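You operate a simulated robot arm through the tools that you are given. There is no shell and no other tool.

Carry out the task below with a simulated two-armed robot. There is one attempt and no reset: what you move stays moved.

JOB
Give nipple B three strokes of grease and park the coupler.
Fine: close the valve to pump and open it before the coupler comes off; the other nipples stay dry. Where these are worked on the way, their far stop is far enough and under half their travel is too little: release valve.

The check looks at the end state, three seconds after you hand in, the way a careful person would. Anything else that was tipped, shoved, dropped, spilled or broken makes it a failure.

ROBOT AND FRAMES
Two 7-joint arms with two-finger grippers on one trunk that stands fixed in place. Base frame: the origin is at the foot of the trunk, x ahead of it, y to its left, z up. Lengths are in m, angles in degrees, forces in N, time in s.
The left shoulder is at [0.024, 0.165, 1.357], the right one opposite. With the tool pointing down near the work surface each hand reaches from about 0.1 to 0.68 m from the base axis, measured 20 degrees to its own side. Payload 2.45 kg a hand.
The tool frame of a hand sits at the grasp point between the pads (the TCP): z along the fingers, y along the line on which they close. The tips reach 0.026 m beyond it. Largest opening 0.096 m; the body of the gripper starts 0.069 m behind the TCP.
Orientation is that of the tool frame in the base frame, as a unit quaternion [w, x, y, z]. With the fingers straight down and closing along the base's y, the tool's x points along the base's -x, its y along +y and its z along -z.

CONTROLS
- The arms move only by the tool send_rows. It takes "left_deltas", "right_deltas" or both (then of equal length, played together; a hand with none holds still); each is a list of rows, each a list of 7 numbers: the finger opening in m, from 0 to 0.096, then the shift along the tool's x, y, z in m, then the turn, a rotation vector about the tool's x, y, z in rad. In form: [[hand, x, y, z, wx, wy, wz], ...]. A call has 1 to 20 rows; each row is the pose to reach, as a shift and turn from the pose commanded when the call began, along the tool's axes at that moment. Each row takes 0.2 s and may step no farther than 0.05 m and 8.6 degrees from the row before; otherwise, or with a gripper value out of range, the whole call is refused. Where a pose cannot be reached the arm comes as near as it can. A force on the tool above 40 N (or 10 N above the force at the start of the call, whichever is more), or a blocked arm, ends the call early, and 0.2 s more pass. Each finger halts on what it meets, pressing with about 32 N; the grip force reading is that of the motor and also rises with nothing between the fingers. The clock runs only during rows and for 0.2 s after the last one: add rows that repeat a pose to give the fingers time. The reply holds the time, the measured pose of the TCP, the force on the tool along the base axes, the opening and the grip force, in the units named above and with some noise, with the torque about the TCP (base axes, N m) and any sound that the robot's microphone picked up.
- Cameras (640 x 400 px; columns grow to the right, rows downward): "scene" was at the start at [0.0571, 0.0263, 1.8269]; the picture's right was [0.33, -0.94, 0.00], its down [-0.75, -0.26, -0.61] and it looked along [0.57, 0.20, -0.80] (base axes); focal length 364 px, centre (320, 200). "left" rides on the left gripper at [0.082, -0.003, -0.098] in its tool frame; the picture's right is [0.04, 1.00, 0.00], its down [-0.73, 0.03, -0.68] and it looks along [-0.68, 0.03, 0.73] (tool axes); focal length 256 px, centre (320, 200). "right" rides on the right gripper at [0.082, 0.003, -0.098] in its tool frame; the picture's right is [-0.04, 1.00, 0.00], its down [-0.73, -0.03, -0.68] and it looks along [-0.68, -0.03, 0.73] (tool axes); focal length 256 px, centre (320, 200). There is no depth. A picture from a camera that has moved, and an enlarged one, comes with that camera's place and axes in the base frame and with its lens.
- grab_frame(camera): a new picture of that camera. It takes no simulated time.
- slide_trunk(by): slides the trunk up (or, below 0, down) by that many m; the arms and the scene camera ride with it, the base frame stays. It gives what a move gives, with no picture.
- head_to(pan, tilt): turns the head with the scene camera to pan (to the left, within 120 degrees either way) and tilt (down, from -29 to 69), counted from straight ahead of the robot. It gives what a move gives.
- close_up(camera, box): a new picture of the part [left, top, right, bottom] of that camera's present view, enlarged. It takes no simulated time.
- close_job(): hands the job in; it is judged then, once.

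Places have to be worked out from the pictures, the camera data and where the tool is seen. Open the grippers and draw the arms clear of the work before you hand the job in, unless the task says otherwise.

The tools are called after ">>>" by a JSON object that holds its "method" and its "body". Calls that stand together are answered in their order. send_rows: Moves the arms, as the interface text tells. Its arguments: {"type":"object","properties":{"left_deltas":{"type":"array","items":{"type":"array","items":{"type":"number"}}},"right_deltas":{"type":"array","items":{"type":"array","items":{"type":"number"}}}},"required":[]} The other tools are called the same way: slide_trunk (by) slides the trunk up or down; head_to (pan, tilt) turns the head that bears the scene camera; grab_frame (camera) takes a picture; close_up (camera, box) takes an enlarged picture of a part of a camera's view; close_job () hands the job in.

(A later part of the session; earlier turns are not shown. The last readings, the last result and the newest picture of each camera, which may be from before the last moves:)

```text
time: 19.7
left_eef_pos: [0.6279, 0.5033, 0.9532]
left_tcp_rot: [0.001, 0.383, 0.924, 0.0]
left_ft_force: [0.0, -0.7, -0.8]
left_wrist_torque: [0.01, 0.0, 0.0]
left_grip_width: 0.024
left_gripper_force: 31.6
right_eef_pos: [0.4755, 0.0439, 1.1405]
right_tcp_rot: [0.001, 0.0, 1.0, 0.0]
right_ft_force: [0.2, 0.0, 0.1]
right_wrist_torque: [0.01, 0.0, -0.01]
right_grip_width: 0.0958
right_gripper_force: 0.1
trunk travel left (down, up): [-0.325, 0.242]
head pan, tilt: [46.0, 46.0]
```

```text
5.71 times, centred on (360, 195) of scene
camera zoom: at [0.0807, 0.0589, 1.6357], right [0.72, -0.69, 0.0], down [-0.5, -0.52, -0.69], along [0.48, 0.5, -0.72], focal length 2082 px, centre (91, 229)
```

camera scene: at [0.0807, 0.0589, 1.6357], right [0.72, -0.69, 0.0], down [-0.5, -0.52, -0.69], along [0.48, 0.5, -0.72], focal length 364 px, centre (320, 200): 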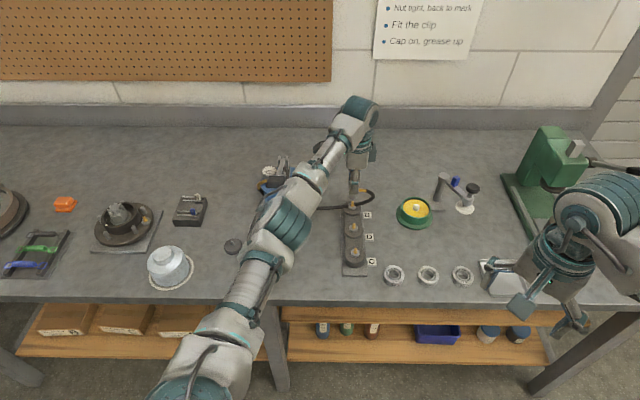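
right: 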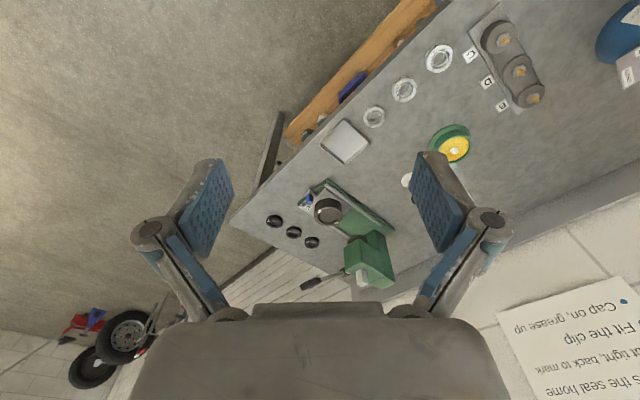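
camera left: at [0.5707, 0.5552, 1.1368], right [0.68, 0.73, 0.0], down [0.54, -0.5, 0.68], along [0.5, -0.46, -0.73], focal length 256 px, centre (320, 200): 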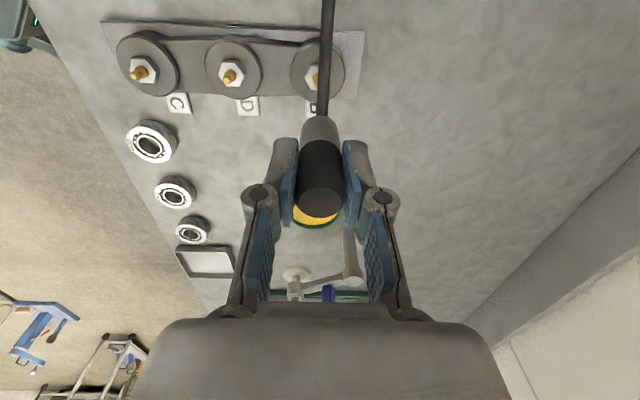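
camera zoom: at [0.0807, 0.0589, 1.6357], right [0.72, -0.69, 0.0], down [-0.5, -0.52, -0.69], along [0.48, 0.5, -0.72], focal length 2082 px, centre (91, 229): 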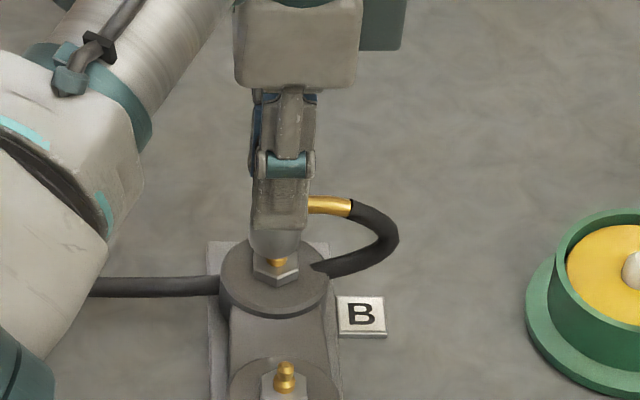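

No contact force yet; the nipple tip is entering the sleeve. I nudge 1 mm back and keep descending slowly.

>>> {"method": "send_rows", "body": {"left_deltas": [[0.005, -0.001, -0.0005, 0.003, 0, 0, 0], [0.005, -0.001, -0.0005, 0.006, 0, 0, 0], [0.005, -0.001, -0.0005, 0.009, 0, 0, 0], [0.005, -0.001, -0.0005, 0.009, 0, 0, 0]]}}

>>> {"method": "close_up", "body": {"camera": "scene", "box": [325, 160, 395, 230]}}

```text
time: 20.7
left_eef_pos: [0.6273, 0.5025, 0.9438]
left_tcp_rot: [0.001, 0.383, 0.924, 0.001]
left_ft_force: [-0.1, -0.4, -2.0]
left_wrist_torque: [0.02, -0.02, 0.01]
left_grip_width: 0.0239
left_gripper_force: 31.7
right_eef_pos: [0.475, 0.0436, 1.1398]
right_tcp_rot: [0.001, 0.0, 1.0, 0.0]
right_ft_force: [-0.1, -0.3, -0.2]
right_wrist_torque: [0.02, -0.01, 0.01]
right_grip_width: 0.0961
right_gripper_force: 0.2
trunk travel left (down, up): [-0.325, 0.242]
head pan, tilt: [46.0, 46.0]
```

```text
5.71 times, centred on (360, 195) of scene
camera zoom: at [0.0807, 0.0589, 1.6357], right [0.72, -0.69, 0.0], down [-0.5, -0.52, -0.69], along [0.48, 0.5, -0.72], focal length 2082 px, centre (91, 229)
```

zoom: 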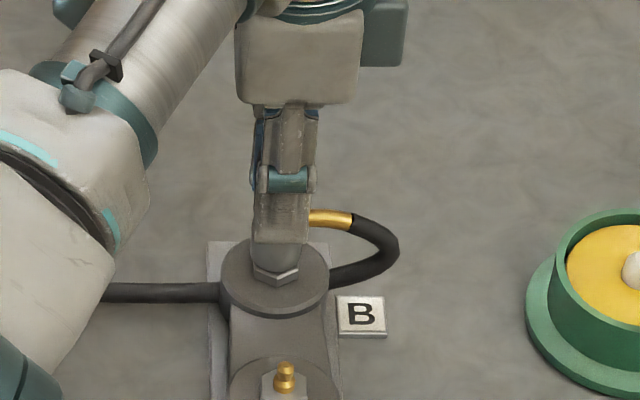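

The sleeve now covers the nipple and nears the hex. I continue down in small steps until I feel the seat.

>>> {"method": "send_rows", "body": {"left_deltas": [[0.005, 0, 0, 0.002, 0, 0, 0], [0.005, 0, 0, 0.004, 0, 0, 0], [0.005, 0, 0, 0.006, 0, 0, 0], [0.005, 0, 0, 0.006, 0, 0, 0]]}}

>>> {"method": "close_up", "body": {"camera": "scene", "box": [325, 160, 395, 230]}}

>>> {"method": "close_up", "body": {"camera": "left", "box": [260, 50, 400, 160]}}

```text
time: 21.7
left_eef_pos: [0.6251, 0.5012, 0.9408]
left_tcp_rot: [0.003, 0.383, 0.924, 0.002]
left_ft_force: [6.3, 5.3, 18.4]
left_wrist_torque: [0.18, -0.14, -0.05]
left_grip_width: 0.024
left_gripper_force: 32.3
right_eef_pos: [0.4734, 0.0424, 1.1415]
right_tcp_rot: [0.0, 0.0, 1.0, 0.001]
right_ft_force: [0.1, 0.8, 0.0]
right_wrist_torque: [0.01, 0.02, 0.03]
right_grip_width: 0.096
right_gripper_force: 0.1
trunk travel left (down, up): [-0.325, 0.242]
head pan, tilt: [46.0, 46.0]
```

```text
5.71 times, centred on (360, 195) of scene
camera zoom: at [0.0777, 0.0566, 1.6363], right [0.72, -0.69, 0.0], down [-0.5, -0.52, -0.69], along [0.48, 0.5, -0.72], focal length 2082 px, centre (91, 229)
```

zoom: 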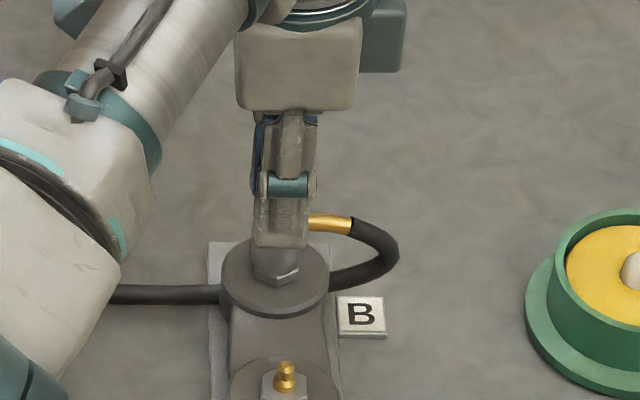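

```text
3.64 times, centred on (330, 105) of left
camera zoom: at [0.5654, 0.5565, 1.0401], right [0.68, 0.74, 0.01], down [0.53, -0.5, 0.68], along [0.5, -0.46, -0.73], focal length 931 px, centre (284, 546)
```

zoom: 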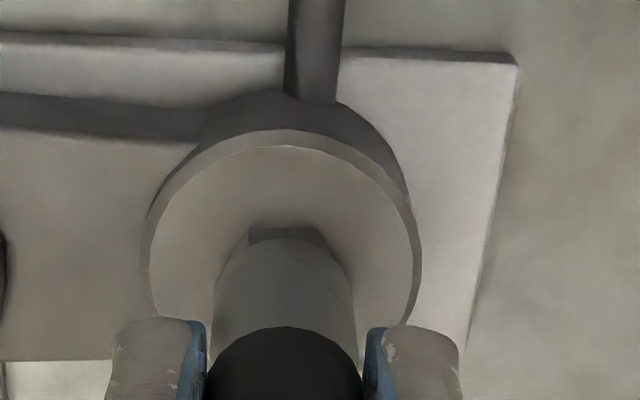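

I feel 18 N of seating contact with the nipple inside the sleeve. I press a little more to see whether it latches.

>>> {"method": "send_rows", "body": {"left_deltas": [[0.005, 0, 0, 0.001, 0, 0, 0], [0.005, 0, 0, 0.002, 0, 0, 0], [0.005, 0, 0, 0.003, 0, 0, 0], [0.005, 0, 0, 0.003, 0, 0, 0]]}}

>>> {"method": "close_up", "body": {"camera": "scene", "box": [325, 160, 395, 230]}}

```text
time: 22.5
left_eef_pos: [0.6262, 0.5016, 0.9412]
left_tcp_rot: [0.004, 0.383, 0.924, 0.004]
left_ft_force: [-2.5, -3.4, 11.8]
left_wrist_torque: [-0.18, 0.33, 0.01]
left_grip_width: 0.0236
left_gripper_force: 31.9
right_eef_pos: [0.4715, 0.043, 1.141]
right_tcp_rot: [0.002, 0.0, 1.0, 0.001]
right_ft_force: [-0.1, 0.3, 0.6]
right_wrist_torque: [-0.01, 0.01, 0.01]
right_grip_width: 0.096
right_gripper_force: 0.0
trunk travel left (down, up): [-0.325, 0.242]
head pan, tilt: [46.0, 46.0]
stopped in row 4 (left hand): the force on the tool passed its limit at 40 N (the readings are from after the stop); the commanded pose is now the measured one
```

```text
5.71 times, centred on (360, 195) of scene
camera zoom: at [0.0786, 0.0561, 1.6356], right [0.72, -0.69, 0.0], down [-0.5, -0.52, -0.69], along [0.48, 0.5, -0.72], focal length 2082 px, centre (91, 229)
```

zoom: 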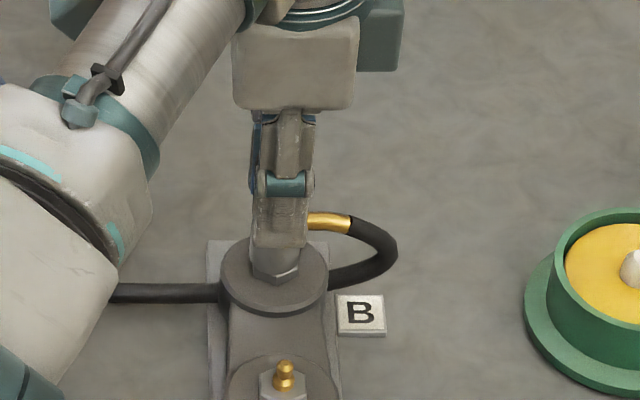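

It is firmly seated at TCP z ≈ 0.941 (force rose to the limit with no further motion). I ease off the pressure, open the fingers, and look whether the coupler stays in place.

>>> {"method": "send_rows", "body": {"left_deltas": [[0.005, 0, 0, -0.001, 0, 0, 0], [0.02, 0, 0, -0.001, 0, 0, 0], [0.035, 0, 0, -0.001, 0, 0, 0], [0.05, 0, 0, -0.001, 0, 0, 0], [0.05, 0, 0, -0.001, 0, 0, 0]]}}

>>> {"method": "grab_frame", "body": {"camera": "left"}}

>>> {"method": "close_up", "body": {"camera": "scene", "box": [325, 160, 395, 230]}}

```text
time: 23.7
left_eef_pos: [0.6266, 0.5019, 0.9409]
left_tcp_rot: [0.004, 0.383, 0.924, 0.003]
left_ft_force: [-0.6, -0.1, 0.7]
left_wrist_torque: [0.0, -0.02, 0.0]
left_grip_width: 0.0502
left_gripper_force: 0.0
right_eef_pos: [0.4726, 0.0434, 1.142]
right_tcp_rot: [0.002, 0.0, 1.0, 0.001]
right_ft_force: [-0.7, -0.3, 1.6]
right_wrist_torque: [-0.01, -0.01, 0.0]
right_grip_width: 0.0961
right_gripper_force: 0.0
trunk travel left (down, up): [-0.325, 0.242]
head pan, tilt: [46.0, 46.0]
```

```text
taken
camera left: at [0.5651, 0.5575, 1.0402], right [0.68, 0.74, 0.01], down [0.53, -0.5, 0.68], along [0.51, -0.46, -0.73], focal length 256 px, centre (320, 200)
```

left: 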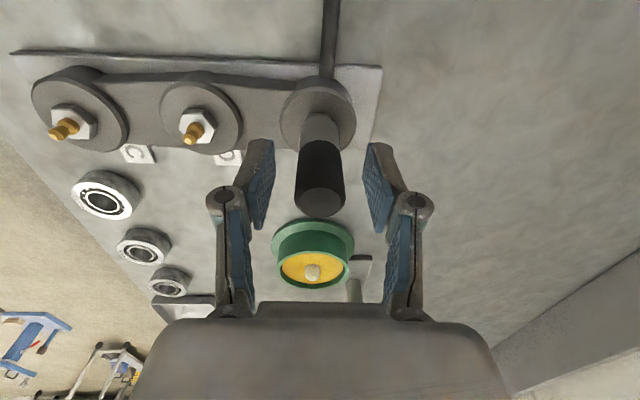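

```text
5.71 times, centred on (360, 195) of scene
camera zoom: at [0.0805, 0.0586, 1.6357], right [0.72, -0.69, 0.0], down [-0.5, -0.52, -0.69], along [0.48, 0.5, -0.72], focal length 2082 px, centre (91, 229)
```

zoom: 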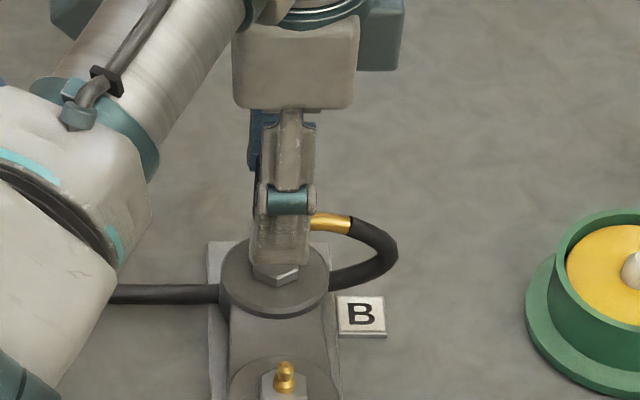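

The coupler stands upright on B. I close the gap safely by rising straight up, clear of the coupler, then look at the valve from there.

>>> {"method": "send_rows", "body": {"left_deltas": [[0.05, 0, 0, -0.03, 0, 0, 0], [0.05, 0, 0, -0.07, 0, 0, 0], [0.05, 0, 0, -0.11, 0, 0, 0], [0.05, 0, 0, -0.15, 0, 0, 0], [0.05, 0, 0, -0.19, 0, 0, 0], [0.05, 0, 0, -0.19, 0, 0, 0]]}}

>>> {"method": "grab_frame", "body": {"camera": "left"}}

>>> {"method": "grab_frame", "body": {"camera": "scene"}}

```text
time: 25.1
left_eef_pos: [0.6219, 0.5021, 1.1214]
left_tcp_rot: [0.004, 0.383, 0.924, 0.003]
left_ft_force: [-0.2, 0.6, 0.7]
left_wrist_torque: [-0.04, 0.01, 0.04]
left_grip_width: 0.05
left_gripper_force: 0.1
left hand out of reach, approached as far as the arm can: row 5, 6
right_eef_pos: [0.4735, 0.0441, 1.1404]
right_tcp_rot: [0.0, 0.0, 1.0, 0.0]
right_ft_force: [0.2, 0.1, 0.3]
right_wrist_torque: [0.0, 0.02, 0.0]
right_grip_width: 0.0963
right_gripper_force: 0.0
trunk travel left (down, up): [-0.325, 0.242]
head pan, tilt: [46.0, 46.0]
```

```text
taken
camera left: at [0.5602, 0.5574, 1.2199], right [0.68, 0.74, 0.01], down [0.53, -0.5, 0.68], along [0.51, -0.46, -0.73], focal length 256 px, centre (320, 200)
```

left: 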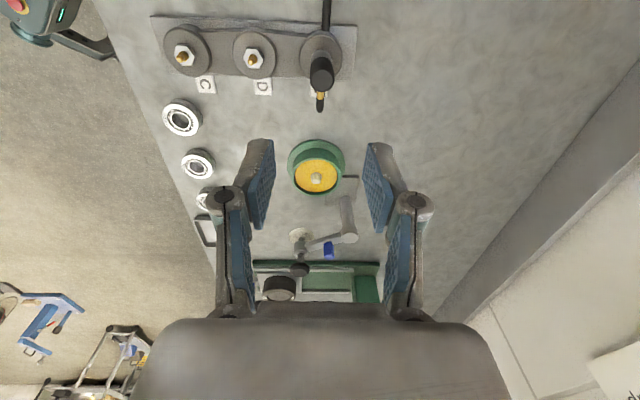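

```text
taken
camera scene: at [0.0816, 0.0575, 1.6356], right [0.72, -0.69, 0.0], down [-0.5, -0.52, -0.69], along [0.48, 0.5, -0.72], focal length 364 px, centre (320, 200)
```

scene: 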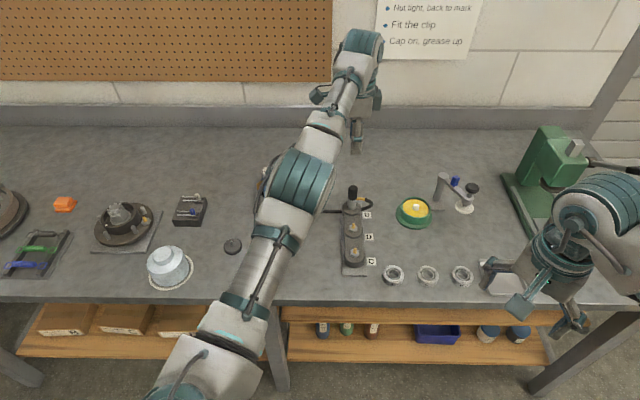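

Coupler stays on B. I raise the trunk a little so the arm reaches better at valve height, close the fingers, and move over to the right-rear side of the valve, still high.

>>> {"method": "slide_trunk", "body": {"by": 0.07}}

>>> {"method": "send_rows", "body": {"left_deltas": [[0.04, 0.02, 0.01, 0.0, 0, 0, 0], [0.03, 0.05, 0.02, 0.0, 0, 0, 0], [0.02, 0.08, 0.035, 0.02, 0, 0, 0], [0.01, 0.105, 0.045, 0.05, 0, 0, 0], [0.0, 0.105, 0.045, 0.08, 0, 0, 0], [0.0, 0.105, 0.045, 0.08, 0, 0, 0]]}}

>>> {"method": "grab_frame", "body": {"camera": "left"}}

>>> {"method": "grab_frame", "body": {"camera": "scene"}}

```text
time: 26.2
left_eef_pos: [0.6145, 0.5029, 1.2084]
left_tcp_rot: [0.017, 0.383, 0.924, 0.008]
left_ft_force: [-1.2, 0.5, 0.2]
left_wrist_torque: [-0.04, 0.04, 0.03]
left_grip_width: 0.0501
left_gripper_force: 0.0
right_eef_pos: [0.4736, 0.0431, 1.2118]
right_tcp_rot: [0.002, 0.0, 1.0, 0.0]
right_ft_force: [-0.2, -0.4, -0.7]
right_wrist_torque: [-0.02, 0.04, 0.0]
right_grip_width: 0.0963
right_gripper_force: 0.0
trunk travel left (down, up): [-0.395, 0.172]
head pan, tilt: [46.0, 46.0]
```

```text
time: 27.6
left_eef_pos: [0.576, 0.6091, 1.1294]
left_tcp_rot: [0.018, 0.382, 0.924, 0.01]
left_ft_force: [0.0, -0.9, -0.9]
left_wrist_torque: [-0.01, 0.01, 0.0]
left_grip_width: 0.0001
left_gripper_force: 28.5
left hand out of reach, approached as far as the arm can: row 1, 2, 3, 4
right_eef_pos: [0.4727, 0.04, 1.2123]
right_tcp_rot: [0.002, 0.0, 1.0, 0.001]
right_ft_force: [0.1, -0.1, -0.6]
right_wrist_torque: [0.02, 0.01, 0.0]
right_grip_width: 0.096
right_gripper_force: 0.1
trunk travel left (down, up): [-0.395, 0.172]
head pan, tilt: [46.0, 46.0]
```

```text
taken
camera left: at [0.5107, 0.6639, 1.2259], right [0.68, 0.73, 0.03], down [0.51, -0.5, 0.7], along [0.53, -0.46, -0.72], focal length 256 px, centre (320, 200)
```

left: 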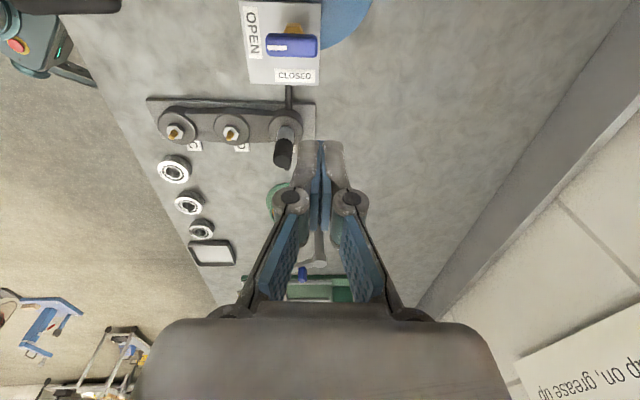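

```text
taken
camera scene: at [0.0571, 0.0588, 1.7058], right [0.72, -0.69, 0.0], down [-0.5, -0.52, -0.69], along [0.48, 0.5, -0.72], focal length 364 px, centre (320, 200)
```

scene: 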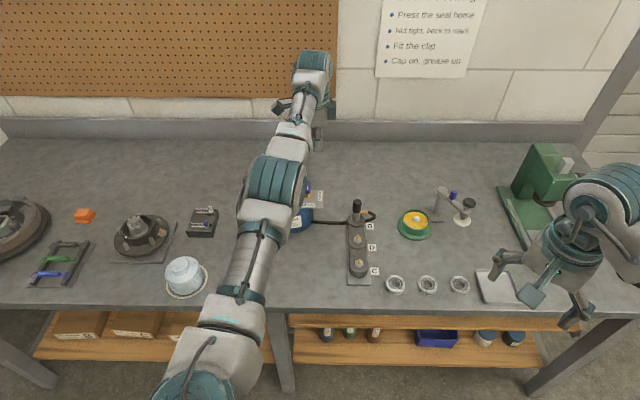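

The left camera sees the valve bar well. I straighten the slight tool tilt and lower to z ≈ 1.08, then measure the bar.

>>> {"method": "send_rows", "body": {"left_deltas": [[0.0, 0, 0, 0.02, 0.011, 0.009, 0], [0.0, 0, 0, 0.035, 0.021, 0.017, 0], [0.0, 0, 0, 0.05, 0.032, 0.026, 0.0014], [0.0, 0, 0, 0.05, 0.032, 0.026, 0.0014]]}}

>>> {"method": "grab_frame", "body": {"camera": "left"}}

>>> {"method": "close_up", "body": {"camera": "left", "box": [220, 0, 380, 125]}}

>>> {"method": "close_up", "body": {"camera": "scene", "box": [260, 110, 400, 250]}}

```text
time: 28.6
left_eef_pos: [0.5749, 0.6076, 1.0787]
left_tcp_rot: [0.0, 0.383, 0.924, -0.001]
left_ft_force: [0.3, 0.4, -0.5]
left_wrist_torque: [0.03, -0.02, -0.03]
left_grip_width: 0.0
left_gripper_force: 28.6
left hand out of reach, approached as far as the arm can: row 3, 4
right_eef_pos: [0.4728, 0.0431, 1.2123]
right_tcp_rot: [0.001, -0.001, 1.0, 0.001]
right_ft_force: [0.1, -0.1, 0.0]
right_wrist_torque: [-0.02, -0.02, 0.01]
right_grip_width: 0.0958
right_gripper_force: 0.0
trunk travel left (down, up): [-0.395, 0.172]
head pan, tilt: [46.0, 46.0]
```

```text
taken
camera left: at [0.514, 0.6639, 1.1776], right [0.68, 0.73, 0.0], down [0.54, -0.5, 0.68], along [0.5, -0.46, -0.73], focal length 256 px, centre (320, 200)
```

left: 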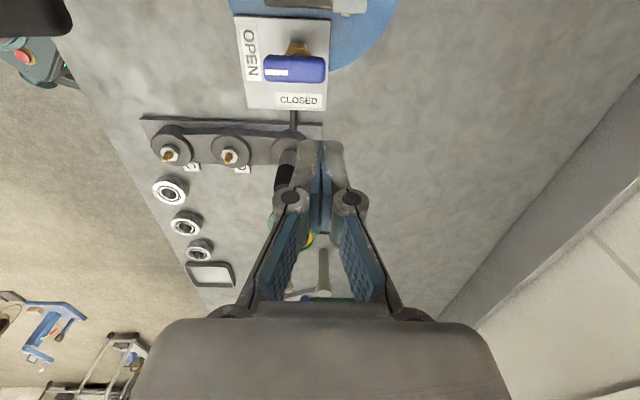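

```text
3.20 times, centred on (300, 62) of left
camera zoom: at [0.514, 0.6639, 1.1776], right [0.68, 0.73, 0.0], down [0.54, -0.5, 0.68], along [0.5, -0.46, -0.73], focal length 819 px, centre (384, 640)
```

zoom: 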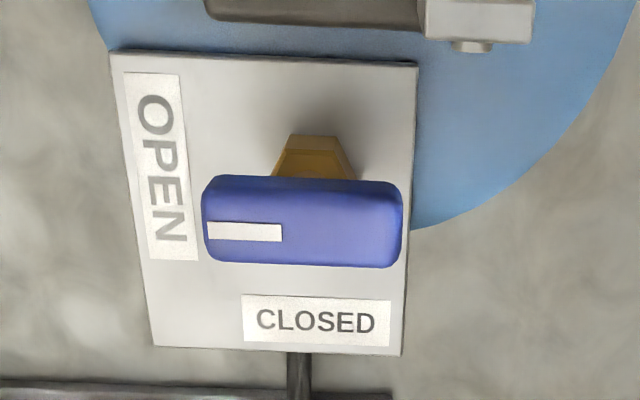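

```text
2.86 times, centred on (330, 180) of scene
camera zoom: at [0.0573, 0.0598, 1.7058], right [0.72, -0.69, 0.0], down [-0.5, -0.52, -0.69], along [0.48, 0.5, -0.72], focal length 1041 px, centre (291, 257)
```

zoom: 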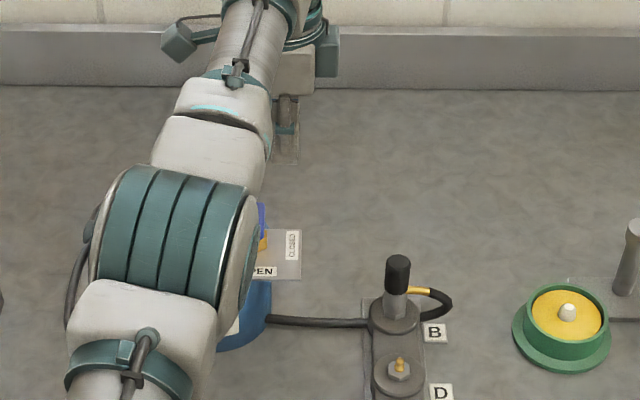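

Bar measured: centre/pivot at bench-wise (-0.053, 0.8185), i.e. about (0.541, 0.616), 40 mm long, 15 mm thick, top z ≈ 1.0. My closed fingers are just to the right of its rear end; I lower them beside it to push that end leftwards (counter-clockwise).

>>> {"method": "send_rows", "body": {"left_deltas": [[0.0, 0.001, -0.002, 0.02, 0, 0, 0], [0.0, 0.001, -0.004, 0.04, 0, 0, 0], [0.0, 0.001, -0.004, 0.055, 0, 0, 0], [0.0, 0.001, -0.004, 0.068, 0, 0, 0], [0.0, 0.001, -0.004, 0.068, 0, 0, 0]]}}

>>> {"method": "grab_frame", "body": {"camera": "left"}}

>>> {"method": "close_up", "body": {"camera": "left", "box": [230, 60, 390, 220]}}

```text
time: 29.8
left_eef_pos: [0.5684, 0.6041, 1.0091]
left_tcp_rot: [0.0, 0.383, 0.924, 0.0]
left_ft_force: [-0.6, -0.7, 0.2]
left_wrist_torque: [0.0, -0.01, 0.03]
left_grip_width: 0.0002
left_gripper_force: 28.9
right_eef_pos: [0.4724, 0.043, 1.2127]
right_tcp_rot: [0.002, 0.0, 1.0, 0.001]
right_ft_force: [-0.1, -0.7, -0.1]
right_wrist_torque: [0.0, -0.04, 0.02]
right_grip_width: 0.0961
right_gripper_force: 0.0
trunk travel left (down, up): [-0.395, 0.172]
head pan, tilt: [46.0, 46.0]
```

```text
taken
camera left: at [0.5084, 0.6601, 1.1093], right [0.68, 0.73, 0.0], down [0.54, -0.5, 0.68], along [0.5, -0.46, -0.73], focal length 256 px, centre (320, 200)
```

left: 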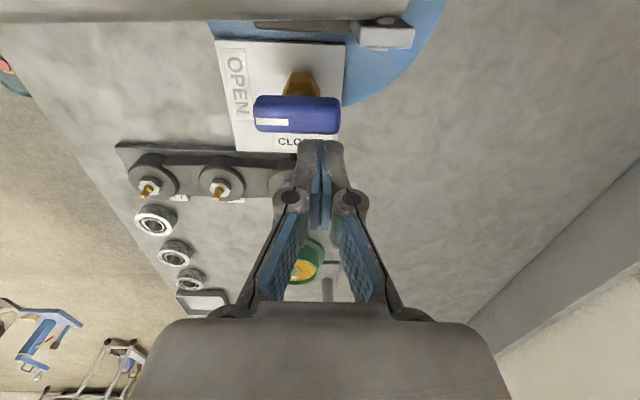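

```text
2.50 times, centred on (310, 140) of left
camera zoom: at [0.5084, 0.6601, 1.1093], right [0.68, 0.73, 0.0], down [0.54, -0.5, 0.68], along [0.5, -0.46, -0.73], focal length 640 px, centre (345, 350)
```

zoom: 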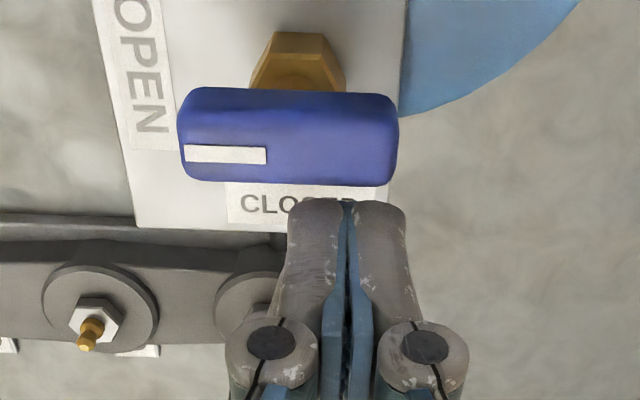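

The fingertips sit beside the rear half of the bar, about 8 mm off. I lower 6 mm more and push along an arc to the left, watching the force.

>>> {"method": "send_rows", "body": {"left_deltas": [[0.0, 0, 0.0, 0.006, 0, 0, 0], [0.0, 0.006, 0.001, 0.006, 0, 0, 0], [0.0, 0.01, 0.002, 0.006, 0, 0, 0], [0.0, 0.014, 0.006, 0.006, 0, 0, 0], [0.0, 0.0175, 0.0095, 0.006, 0, 0, 0], [0.0, 0.023, 0.0117, 0.006, 0, 0, 0], [0.0, 0.027, 0.0123, 0.006, 0, 0, 0], [0.0, 0.027, 0.0123, 0.006, 0, 0, 0]]}}

>>> {"method": "close_up", "body": {"camera": "left", "box": [230, 60, 390, 220]}}

>>> {"method": "grab_frame", "body": {"camera": "left"}}

```text
time: 31.6
left_eef_pos: [0.5597, 0.633, 1.0053]
left_tcp_rot: [0.0, 0.383, 0.924, 0.0]
left_ft_force: [-0.1, -1.1, -0.2]
left_wrist_torque: [0.0, -0.01, 0.01]
left_grip_width: 0.0002
left_gripper_force: 28.7
right_eef_pos: [0.4725, 0.0424, 1.2123]
right_tcp_rot: [0.002, -0.001, 1.0, 0.001]
right_ft_force: [0.5, -0.7, 0.0]
right_wrist_torque: [0.0, 0.06, -0.01]
right_grip_width: 0.096
right_gripper_force: 0.0
trunk travel left (down, up): [-0.395, 0.172]
head pan, tilt: [46.0, 46.0]
```

```text
2.50 times, centred on (310, 140) of left
camera zoom: at [0.4988, 0.6884, 1.1042], right [0.68, 0.73, 0.0], down [0.54, -0.5, 0.68], along [0.5, -0.46, -0.73], focal length 640 px, centre (345, 350)
```

zoom: 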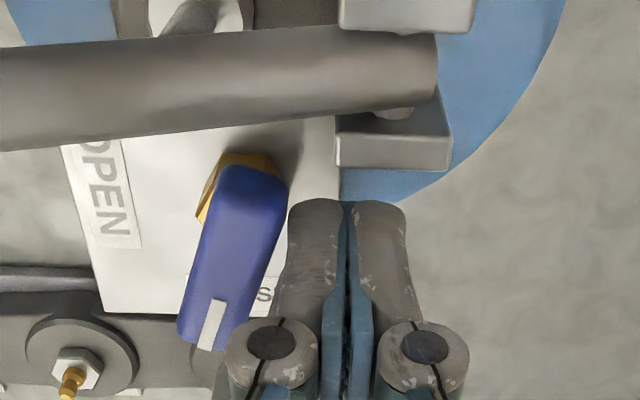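

```text
taken
camera left: at [0.4988, 0.6884, 1.1042], right [0.68, 0.73, 0.0], down [0.54, -0.5, 0.68], along [0.5, -0.46, -0.73], focal length 256 px, centre (320, 200)
```

left: 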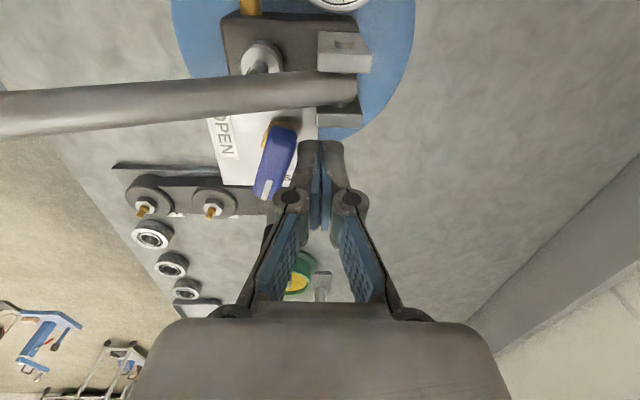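

The bar has turned about 65°, with almost no resistance. To finish without getting near the lever bracket, I rise, centre over the pivot, open the fingers around the bar and will squeeze it square to the CLOSED position.

>>> {"method": "send_rows", "body": {"left_deltas": [[0.0, 0, 0.002, -0.01, 0, 0, 0], [0.0, 0, 0.002, -0.035, 0, 0, 0], [0.03, 0.001, -0.015, -0.035, 0, 0, 0], [0.055, 0.0017, -0.025, -0.035, 0, 0, 0], [0.055, 0.0017, -0.025, -0.035, 0, 0, 0]]}}

>>> {"method": "grab_frame", "body": {"camera": "left"}}

>>> {"method": "close_up", "body": {"camera": "left", "box": [230, 60, 390, 220]}}

```text
time: 32.8
left_eef_pos: [0.5587, 0.6301, 1.0394]
left_tcp_rot: [-0.001, 0.383, 0.924, -0.001]
left_ft_force: [-0.2, 0.8, 0.7]
left_wrist_torque: [-0.01, 0.01, 0.0]
left_grip_width: 0.0548
left_gripper_force: 0.1
left hand out of reach, approached as far as the arm can: row 2, 3, 4, 5
right_eef_pos: [0.4735, 0.0429, 1.2116]
right_tcp_rot: [0.002, 0.0, 1.0, 0.001]
right_ft_force: [0.5, 0.8, -0.4]
right_wrist_torque: [-0.02, 0.01, -0.01]
right_grip_width: 0.0962
right_gripper_force: 0.1
trunk travel left (down, up): [-0.395, 0.172]
head pan, tilt: [46.0, 46.0]
```

```text
taken
camera left: at [0.498, 0.686, 1.1394], right [0.68, 0.73, 0.0], down [0.54, -0.5, 0.68], along [0.5, -0.46, -0.73], focal length 256 px, centre (320, 200)
```

left: 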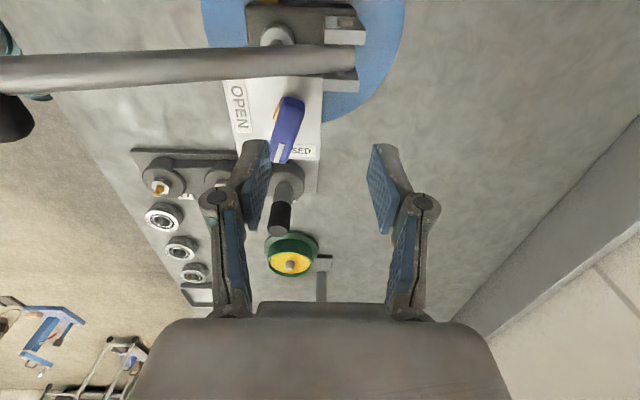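

```text
2.50 times, centred on (310, 140) of left
camera zoom: at [0.498, 0.686, 1.1394], right [0.68, 0.73, 0.0], down [0.54, -0.5, 0.68], along [0.5, -0.46, -0.73], focal length 640 px, centre (345, 350)
```

zoom: 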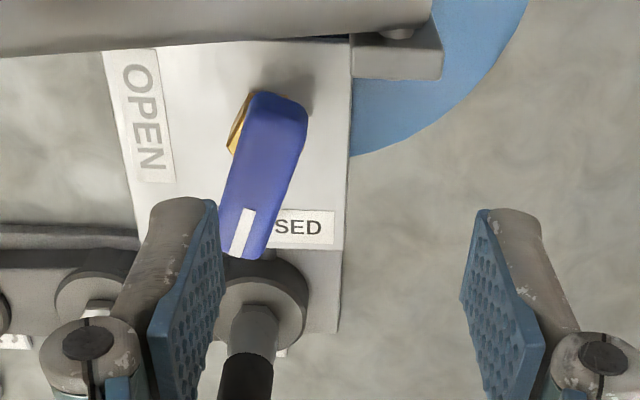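

The arm was at its reach limit and did not come back over the pivot. I command the shift toward the front again from here, tips still above the bar.

>>> {"method": "send_rows", "body": {"left_deltas": [[0.055, 0.001, -0.006, 0, 0, 0, 0], [0.055, 0.002, -0.012, 0, 0, 0, 0], [0.055, 0.003, -0.018, 0, 0, 0, 0], [0.055, 0.003, -0.022, 0, 0, 0, 0], [0.055, 0.003, -0.022, 0, 0, 0, 0]]}}

>>> {"method": "close_up", "body": {"camera": "left", "box": [230, 60, 390, 220]}}

```text
time: 34.0
left_eef_pos: [0.5588, 0.6292, 1.0397]
left_tcp_rot: [-0.001, 0.383, 0.924, -0.002]
left_ft_force: [-0.3, -0.2, 0.2]
left_wrist_torque: [-0.02, 0.0, 0.0]
left_grip_width: 0.0548
left_gripper_force: 0.1
left hand out of reach, approached as far as the arm can: row 1, 2, 3, 4, 5
right_eef_pos: [0.4725, 0.0422, 1.2118]
right_tcp_rot: [0.002, 0.0, 1.0, 0.001]
right_ft_force: [-0.4, -0.5, -0.8]
right_wrist_torque: [-0.01, -0.01, 0.02]
right_grip_width: 0.0957
right_gripper_force: 0.0
trunk travel left (down, up): [-0.395, 0.172]
head pan, tilt: [46.0, 46.0]
```

```text
2.50 times, centred on (310, 140) of left
camera zoom: at [0.4982, 0.6859, 1.1394], right [0.68, 0.73, 0.0], down [0.54, -0.5, 0.68], along [0.5, -0.46, -0.73], focal length 640 px, centre (345, 350)
```

zoom: 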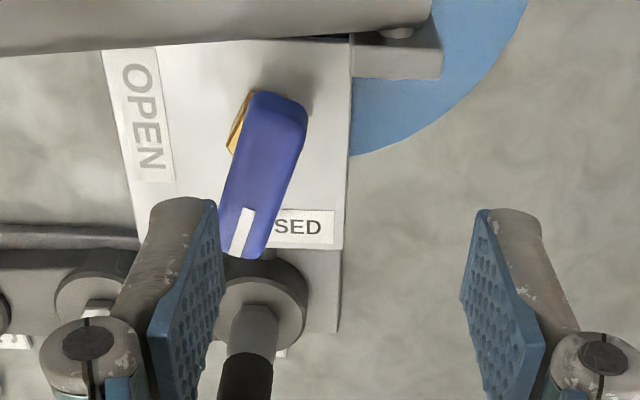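

The arm is stretched straight, so moving straight inward is singular for it. I command a larger move inward and to the right, away from the pump, at the same height, to bend the elbow again.

>>> {"method": "send_rows", "body": {"left_deltas": [[0.055, -0.02, -0.03, 0, 0, 0, 0], [0.055, -0.04, -0.06, 0, 0, 0, 0], [0.055, -0.05, -0.1, 0, 0, 0, 0], [0.055, -0.05, -0.1, 0, 0, 0, 0]]}}

>>> {"method": "grab_frame", "body": {"camera": "scene"}}

```text
time: 35.0
left_eef_pos: [0.5966, 0.5713, 1.0434]
left_tcp_rot: [-0.001, 0.383, 0.924, -0.001]
left_ft_force: [-0.8, 0.2, 0.7]
left_wrist_torque: [-0.04, -0.01, -0.02]
left_grip_width: 0.055
left_gripper_force: 0.1
left hand out of reach, approached as far as the arm can: row 1, 2, 3, 4
right_eef_pos: [0.4732, 0.0436, 1.2119]
right_tcp_rot: [0.002, 0.0, 1.0, 0.0]
right_ft_force: [0.0, -0.2, 0.0]
right_wrist_torque: [-0.04, 0.02, -0.02]
right_grip_width: 0.0961
right_gripper_force: 0.1
trunk travel left (down, up): [-0.395, 0.172]
head pan, tilt: [46.0, 46.0]
```

```text
taken
camera scene: at [0.0572, 0.0588, 1.7058], right [0.72, -0.69, 0.0], down [-0.5, -0.52, -0.69], along [0.48, 0.5, -0.72], focal length 364 px, centre (320, 200)
```

scene: 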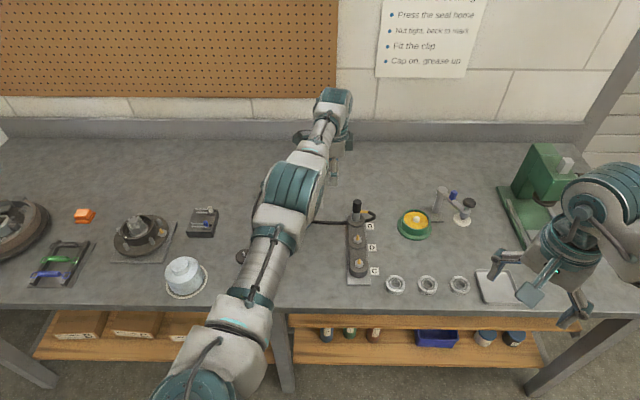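

Still stretched straight, now beside the pump. I command a long inward target over the free area in front of the nipple block, high up, so the elbow must bend.

>>> {"method": "send_rows", "body": {"left_deltas": [[0.055, -0.0065, -0.036, -0.01, 0, 0, 0], [0.055, -0.013, -0.072, -0.02, 0, 0, 0], [0.055, -0.02, -0.108, -0.03, 0, 0, 0], [0.055, -0.026, -0.144, -0.04, 0, 0, 0], [0.055, -0.033, -0.18, -0.05, 0, 0, 0], [0.055, -0.04, -0.216, -0.06, 0, 0, 0], [0.055, -0.046, -0.25, -0.07, 0, 0, 0], [0.055, -0.046, -0.25, -0.07, 0, 0, 0]]}}

>>> {"method": "grab_frame", "body": {"camera": "scene"}}

```text
time: 36.8
left_eef_pos: [0.6393, 0.4443, 1.1602]
left_tcp_rot: [-0.001, 0.383, 0.924, -0.001]
left_ft_force: [0.9, 0.1, 0.3]
left_wrist_torque: [-0.03, 0.03, 0.02]
left_grip_width: 0.0548
left_gripper_force: 0.1
left hand out of reach, approached as far as the arm can: row 1, 2, 3, 4, 5, 6, 7, 8
right_eef_pos: [0.4726, 0.0406, 1.2117]
right_tcp_rot: [0.002, 0.0, 1.0, 0.002]
right_ft_force: [-0.4, -0.2, 0.0]
right_wrist_torque: [0.02, -0.01, 0.04]
right_grip_width: 0.096
right_gripper_force: 0.1
trunk travel left (down, up): [-0.395, 0.172]
head pan, tilt: [46.0, 46.0]
```

```text
taken
camera scene: at [0.0572, 0.0539, 1.706], right [0.72, -0.69, 0.0], down [-0.5, -0.52, -0.69], along [0.48, 0.5, -0.72], focal length 364 px, centre (320, 200)
```

scene: 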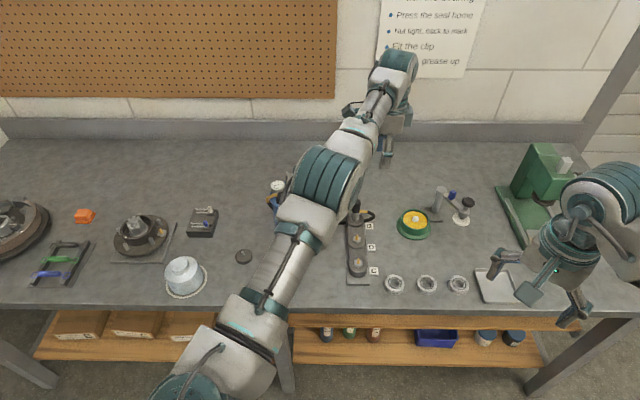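

The arm has begun to fold (still near its limit). I keep drawing it inward over free space.

>>> {"method": "send_rows", "body": {"left_deltas": [[0.055, 0.005, -0.035, 0.01, 0, 0, 0], [0.055, 0.01, -0.07, 0.02, 0, 0, 0], [0.055, 0.015, -0.105, 0.03, 0, 0, 0], [0.055, 0.02, -0.14, 0.04, 0, 0, 0], [0.055, 0.025, -0.175, 0.05, 0, 0, 0], [0.055, 0.03, -0.21, 0.05, 0, 0, 0], [0.055, 0.035, -0.235, 0.05, 0, 0, 0], [0.055, 0.035, -0.235, 0.05, 0, 0, 0]]}}

>>> {"method": "grab_frame", "body": {"camera": "scene"}}

```text
time: 38.6
left_eef_pos: [0.6714, 0.3406, 1.139]
left_tcp_rot: [-0.002, 0.384, 0.923, 0.001]
left_ft_force: [-0.8, 0.3, 0.7]
left_wrist_torque: [0.0, 0.0, 0.01]
left_grip_width: 0.0549
left_gripper_force: 0.1
left hand out of reach, approached as far as the arm can: row 1, 2, 3, 4, 5, 6, 7, 8
right_eef_pos: [0.4738, 0.0403, 1.2127]
right_tcp_rot: [0.002, 0.0, 1.0, 0.002]
right_ft_force: [0.7, -0.6, 0.2]
right_wrist_torque: [0.06, -0.01, -0.02]
right_grip_width: 0.0962
right_gripper_force: 0.1
trunk travel left (down, up): [-0.395, 0.172]
head pan, tilt: [46.0, 46.0]
```

```text
taken
camera scene: at [0.0586, 0.0514, 1.706], right [0.72, -0.69, 0.0], down [-0.5, -0.52, -0.69], along [0.48, 0.5, -0.72], focal length 364 px, centre (320, 200)
```

scene: 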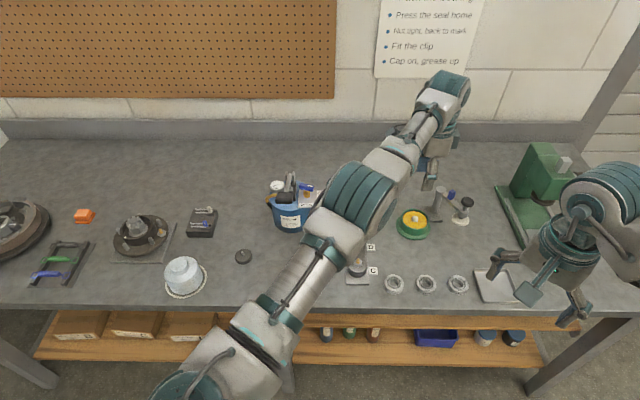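

The arm still slides sideways on its reach sphere. I now command exactly toward the shoulder so only bending the elbow can satisfy it; the way is free.

>>> {"method": "send_rows", "body": {"left_deltas": [[0.055, 0.021, -0.037, 0.007, 0, 0, 0], [0.055, 0.042, -0.073, 0.014, 0, 0, 0], [0.055, 0.063, -0.11, 0.021, 0, 0, 0], [0.055, 0.083, -0.147, 0.029, 0, 0, 0], [0.055, 0.104, -0.184, 0.036, 0, 0, 0], [0.055, 0.125, -0.22, 0.043, 0, 0, 0], [0.055, 0.146, -0.257, 0.05, 0, 0, 0], [0.055, 0.146, -0.257, 0.05, 0, 0, 0]]}}

>>> {"method": "grab_frame", "body": {"camera": "scene"}}

```text
time: 40.4
left_eef_pos: [0.6827, 0.2833, 1.1135]
left_tcp_rot: [-0.001, 0.383, 0.924, 0.0]
left_ft_force: [-0.9, 0.3, -0.5]
left_wrist_torque: [0.02, 0.02, 0.02]
left_grip_width: 0.0552
left_gripper_force: 0.1
left hand out of reach, approached as far as the arm can: row 1, 2, 3, 4, 5, 6, 7, 8
right_eef_pos: [0.4745, 0.0391, 1.2111]
right_tcp_rot: [0.002, -0.001, 1.0, 0.001]
right_ft_force: [0.2, -0.4, -0.8]
right_wrist_torque: [0.01, 0.01, -0.02]
right_grip_width: 0.096
right_gripper_force: 0.1
trunk travel left (down, up): [-0.395, 0.172]
head pan, tilt: [46.0, 46.0]
```

```text
taken
camera scene: at [0.0593, 0.0517, 1.706], right [0.72, -0.69, -0.01], down [-0.5, -0.52, -0.69], along [0.48, 0.5, -0.72], focal length 364 px, centre (320, 200)
```

scene: 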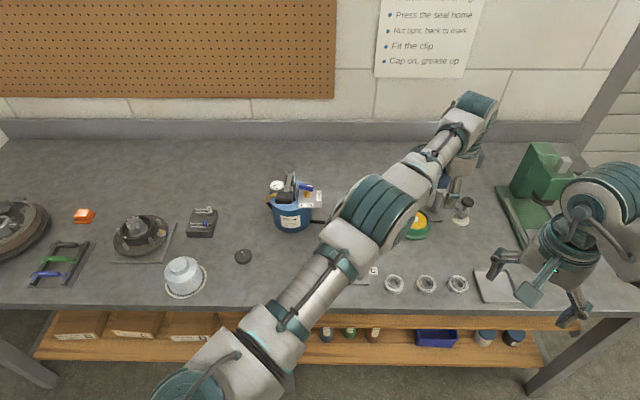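

The drift suggests a wrist/arm posture limit rather than only reach. I turn the hand back toward its starting yaw while drawing it in over free space.

>>> {"method": "send_rows", "body": {"left_deltas": [[0.055, 0.0265, -0.0146, 0, 0, 0, -0.098], [0.055, 0.053, -0.0292, 0, 0, 0, -0.196], [0.055, 0.0795, -0.0439, 0, 0, 0, -0.294], [0.055, 0.106, -0.0585, 0, 0, 0, -0.392], [0.055, 0.1325, -0.073, 0, 0, 0, -0.49], [0.055, 0.159, -0.088, 0, 0, 0, -0.589], [0.055, 0.1855, -0.102, 0, 0, 0, -0.687], [0.055, 0.212, -0.117, 0, 0, 0, -0.785], [0.055, 0.212, -0.117, 0, 0, 0, -0.785]]}}

>>> {"method": "grab_frame", "body": {"camera": "scene"}}

```text
time: 42.4
left_eef_pos: [0.6631, 0.3504, 1.1648]
left_tcp_rot: [-0.001, 0.0, 1.0, 0.0]
left_ft_force: [-1.0, -0.3, 0.3]
left_wrist_torque: [0.0, -0.02, 0.0]
left_grip_width: 0.055
left_gripper_force: 0.1
left hand out of reach, approached as far as the arm can: row 1, 2, 3, 4, 5, 6, 7, 8, 9
right_eef_pos: [0.4731, 0.0414, 1.2112]
right_tcp_rot: [0.002, 0.0, 1.0, 0.001]
right_ft_force: [0.4, 0.0, -0.6]
right_wrist_torque: [0.03, 0.01, -0.01]
right_grip_width: 0.0958
right_gripper_force: 0.0
trunk travel left (down, up): [-0.395, 0.172]
head pan, tilt: [46.0, 46.0]
```

```text
taken
camera scene: at [0.0583, 0.0556, 1.7059], right [0.72, -0.69, 0.0], down [-0.5, -0.52, -0.69], along [0.48, 0.5, -0.72], focal length 364 px, centre (320, 200)
```

scene: 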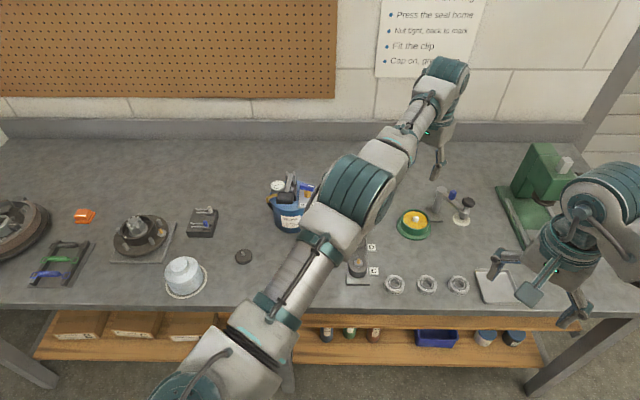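

Orientation follows perfectly, so only the elbow seems stuck. I look closely at the elbow to understand its bend.

>>> {"method": "close_up", "body": {"camera": "scene", "box": [150, 40, 490, 400]}}

>>> {"method": "grab_frame", "body": {"camera": "right"}}

>>> {"method": "grab_frame", "body": {"camera": "left"}}

```text
1.11 times, centred on (320, 220) of scene
camera zoom: at [0.0583, 0.0556, 1.7059], right [0.72, -0.69, 0.0], down [-0.5, -0.52, -0.69], along [0.48, 0.5, -0.72], focal length 405 px, centre (320, 178)
```

zoom: 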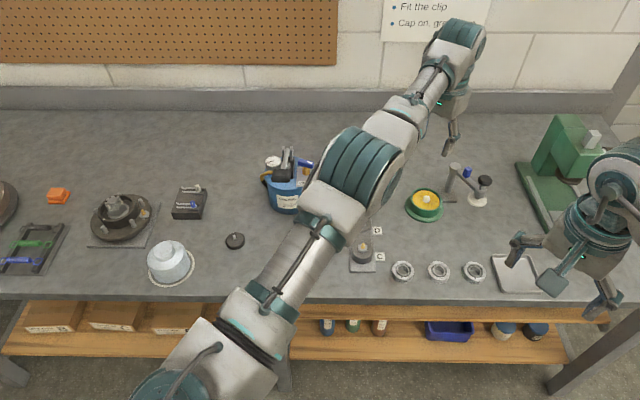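

```text
taken
camera right: at [0.3919, 0.0448, 1.3106], right [0.04, 1.0, 0.0], down [0.73, -0.03, 0.68], along [0.68, -0.03, -0.73], focal length 256 px, centre (320, 200)
```

right: 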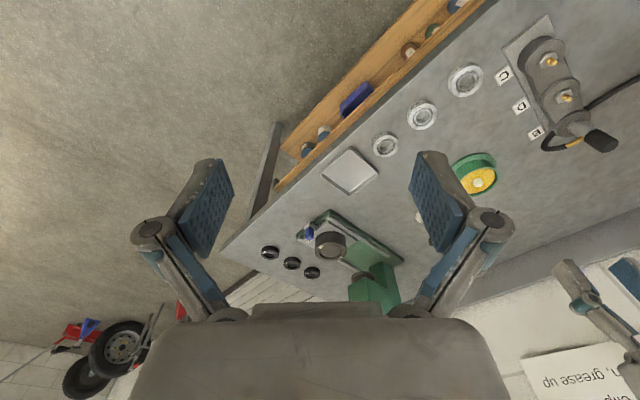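

```text
taken
camera left: at [0.5816, 0.3477, 1.2638], right [-0.04, 1.0, 0.0], down [0.74, 0.03, 0.68], along [0.68, 0.03, -0.74], focal length 256 px, centre (320, 200)
```

left: 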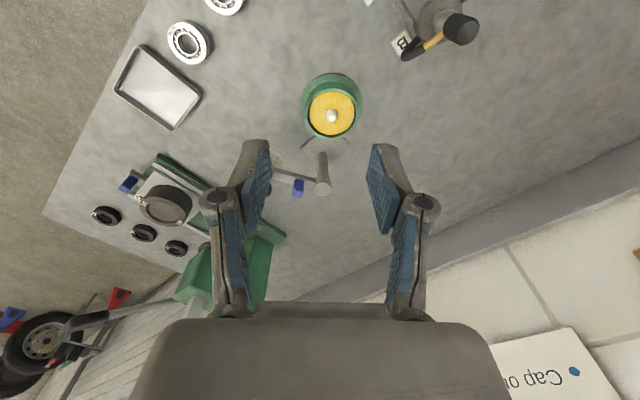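

I test whether the arm is on its limit or bent the wrong way: I command 6 cm straight outward (free air there) and see how far it really goes.

>>> {"method": "send_rows", "body": {"left_deltas": [[0.055, -0.028, 0.008, -0.007, 0, 0, 0], [0.055, -0.056, 0.016, -0.014, 0, 0, 0], [0.055, -0.056, 0.016, -0.014, 0, 0, 0]]}}

```text
time: 43.2
left_eef_pos: [0.6652, 0.3558, 1.1656]
left_tcp_rot: [-0.001, 0.0, 1.0, -0.001]
left_ft_force: [0.6, 0.1, 0.5]
left_wrist_torque: [0.0, 0.01, 0.01]
left_grip_width: 0.0548
left_gripper_force: 0.1
left hand out of reach, approached as far as the arm can: row 1, 2, 3
right_eef_pos: [0.4741, 0.0428, 1.2119]
right_tcp_rot: [0.001, 0.0, 1.0, 0.001]
right_ft_force: [0.1, -0.3, -0.7]
right_wrist_torque: [0.0, -0.02, 0.01]
right_grip_width: 0.096
right_gripper_force: 0.0
trunk travel left (down, up): [-0.395, 0.172]
head pan, tilt: [46.0, 46.0]
```

The arm is exactly straight; its radius changes only when the hand moves down (elbow flexes downward). So I command down and inward together; below me there is only the low bowl, well under the tips.

>>> {"method": "send_rows", "body": {"left_deltas": [[0.055, 0.01, 0, 0.03, 0, 0, 0], [0.055, 0.02, 0, 0.06, 0, 0, 0], [0.055, 0.04, 0, 0.085, 0, 0, 0], [0.055, 0.07, 0, 0.105, 0, 0, 0], [0.055, 0.1, 0, 0.12, 0, 0, 0], [0.055, 0.13, 0, 0.12, 0, 0, 0], [0.055, 0.16, 0, 0.12, 0, 0, 0], [0.055, 0.16, 0, 0.12, 0, 0, 0]]}}

>>> {"method": "grab_frame", "body": {"camera": "scene"}}

```text
time: 45.0
left_eef_pos: [0.673, 0.385, 1.0557]
left_tcp_rot: [-0.002, 0.001, 1.0, 0.001]
left_ft_force: [0.5, -1.2, -0.6]
left_wrist_torque: [-0.01, -0.02, -0.02]
left_grip_width: 0.055
left_gripper_force: 0.1
left hand out of reach, approached as far as the arm can: row 1, 2, 3, 4, 5, 6, 7, 8
right_eef_pos: [0.4727, 0.0428, 1.2119]
right_tcp_rot: [0.001, 0.0, 1.0, 0.0]
right_ft_force: [0.2, 0.4, 0.8]
right_wrist_torque: [-0.02, 0.03, 0.0]
right_grip_width: 0.0957
right_gripper_force: 0.1
trunk travel left (down, up): [-0.395, 0.172]
head pan, tilt: [46.0, 46.0]
```

```text
taken
camera scene: at [0.0581, 0.0572, 1.7058], right [0.72, -0.69, 0.0], down [-0.5, -0.52, -0.69], along [0.48, 0.5, -0.72], focal length 364 px, centre (320, 200)
```

scene: 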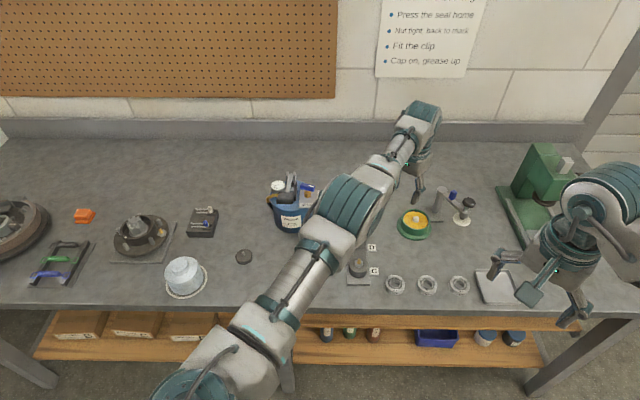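

Fitting the last poses shows the straight arm pivots about (0.031, 0.231) with 0.662 m reach. I move straight down, which stays almost on that reach surface, so the elbow can flex its natural way.

>>> {"method": "send_rows", "body": {"left_deltas": [[0.055, 0, 0, 0.012, 0, 0, 0], [0.055, 0, 0, 0.024, 0, 0, 0], [0.055, 0, 0, 0.036, 0, 0, 0], [0.055, 0, 0, 0.048, 0, 0, 0], [0.055, 0, 0, 0.048, 0, 0, 0]]}}

```text
time: 46.2
left_eef_pos: [0.6726, 0.3867, 1.0065]
left_tcp_rot: [-0.002, 0.001, 1.0, -0.001]
left_ft_force: [-0.4, 0.1, 0.1]
left_wrist_torque: [0.02, 0.02, -0.02]
left_grip_width: 0.0549
left_gripper_force: 0.1
right_eef_pos: [0.4725, 0.0436, 1.2125]
right_tcp_rot: [0.001, 0.001, 1.0, 0.001]
right_ft_force: [0.1, -0.4, -0.3]
right_wrist_torque: [-0.03, 0.02, -0.01]
right_grip_width: 0.0961
right_gripper_force: 0.0
trunk travel left (down, up): [-0.395, 0.172]
head pan, tilt: [46.0, 46.0]
```

That worked without a reach warning. Now I draw inward in small steps.

>>> {"method": "send_rows", "body": {"left_deltas": [[0.055, 0.004, 0, 0.002, 0, 0, 0], [0.055, 0.009, -0.002, 0.002, 0, 0, 0], [0.055, 0.015, -0.004, 0.0, 0, 0, 0], [0.055, 0.025, -0.006, 0.0, 0, 0, 0], [0.055, 0.04, -0.01, 0.0, 0, 0, 0], [0.055, 0.06, -0.015, -0.01, 0, 0, 0], [0.055, 0.09, -0.02, -0.03, 0, 0, 0], [0.055, 0.12, -0.02, -0.05, 0, 0, 0], [0.055, 0.12, -0.02, -0.05, 0, 0, 0]]}}

>>> {"method": "grab_frame", "body": {"camera": "scene"}}

```text
time: 48.2
left_eef_pos: [0.6688, 0.3956, 1.0604]
left_tcp_rot: [-0.001, 0.001, 1.0, -0.001]
left_ft_force: [0.4, 0.5, 0.4]
left_wrist_torque: [0.0, 0.02, -0.01]
left_grip_width: 0.0548
left_gripper_force: 0.0
left hand out of reach, approached as far as the arm can: row 1, 2, 3, 4, 5, 6, 7, 8, 9
right_eef_pos: [0.4739, 0.0429, 1.2114]
right_tcp_rot: [0.001, 0.0, 1.0, 0.0]
right_ft_force: [-0.3, 0.3, 0.1]
right_wrist_torque: [-0.01, 0.01, 0.01]
right_grip_width: 0.096
right_gripper_force: 0.1
trunk travel left (down, up): [-0.395, 0.172]
head pan, tilt: [46.0, 46.0]
```

```text
taken
camera scene: at [0.0581, 0.0576, 1.7058], right [0.72, -0.69, 0.0], down [-0.5, -0.52, -0.69], along [0.48, 0.5, -0.72], focal length 364 px, centre (320, 200)
```

scene: 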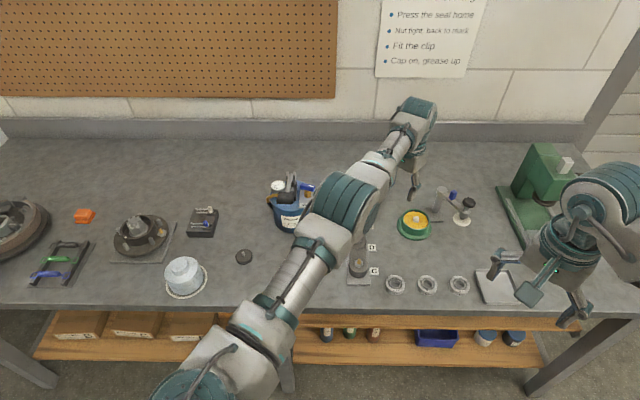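

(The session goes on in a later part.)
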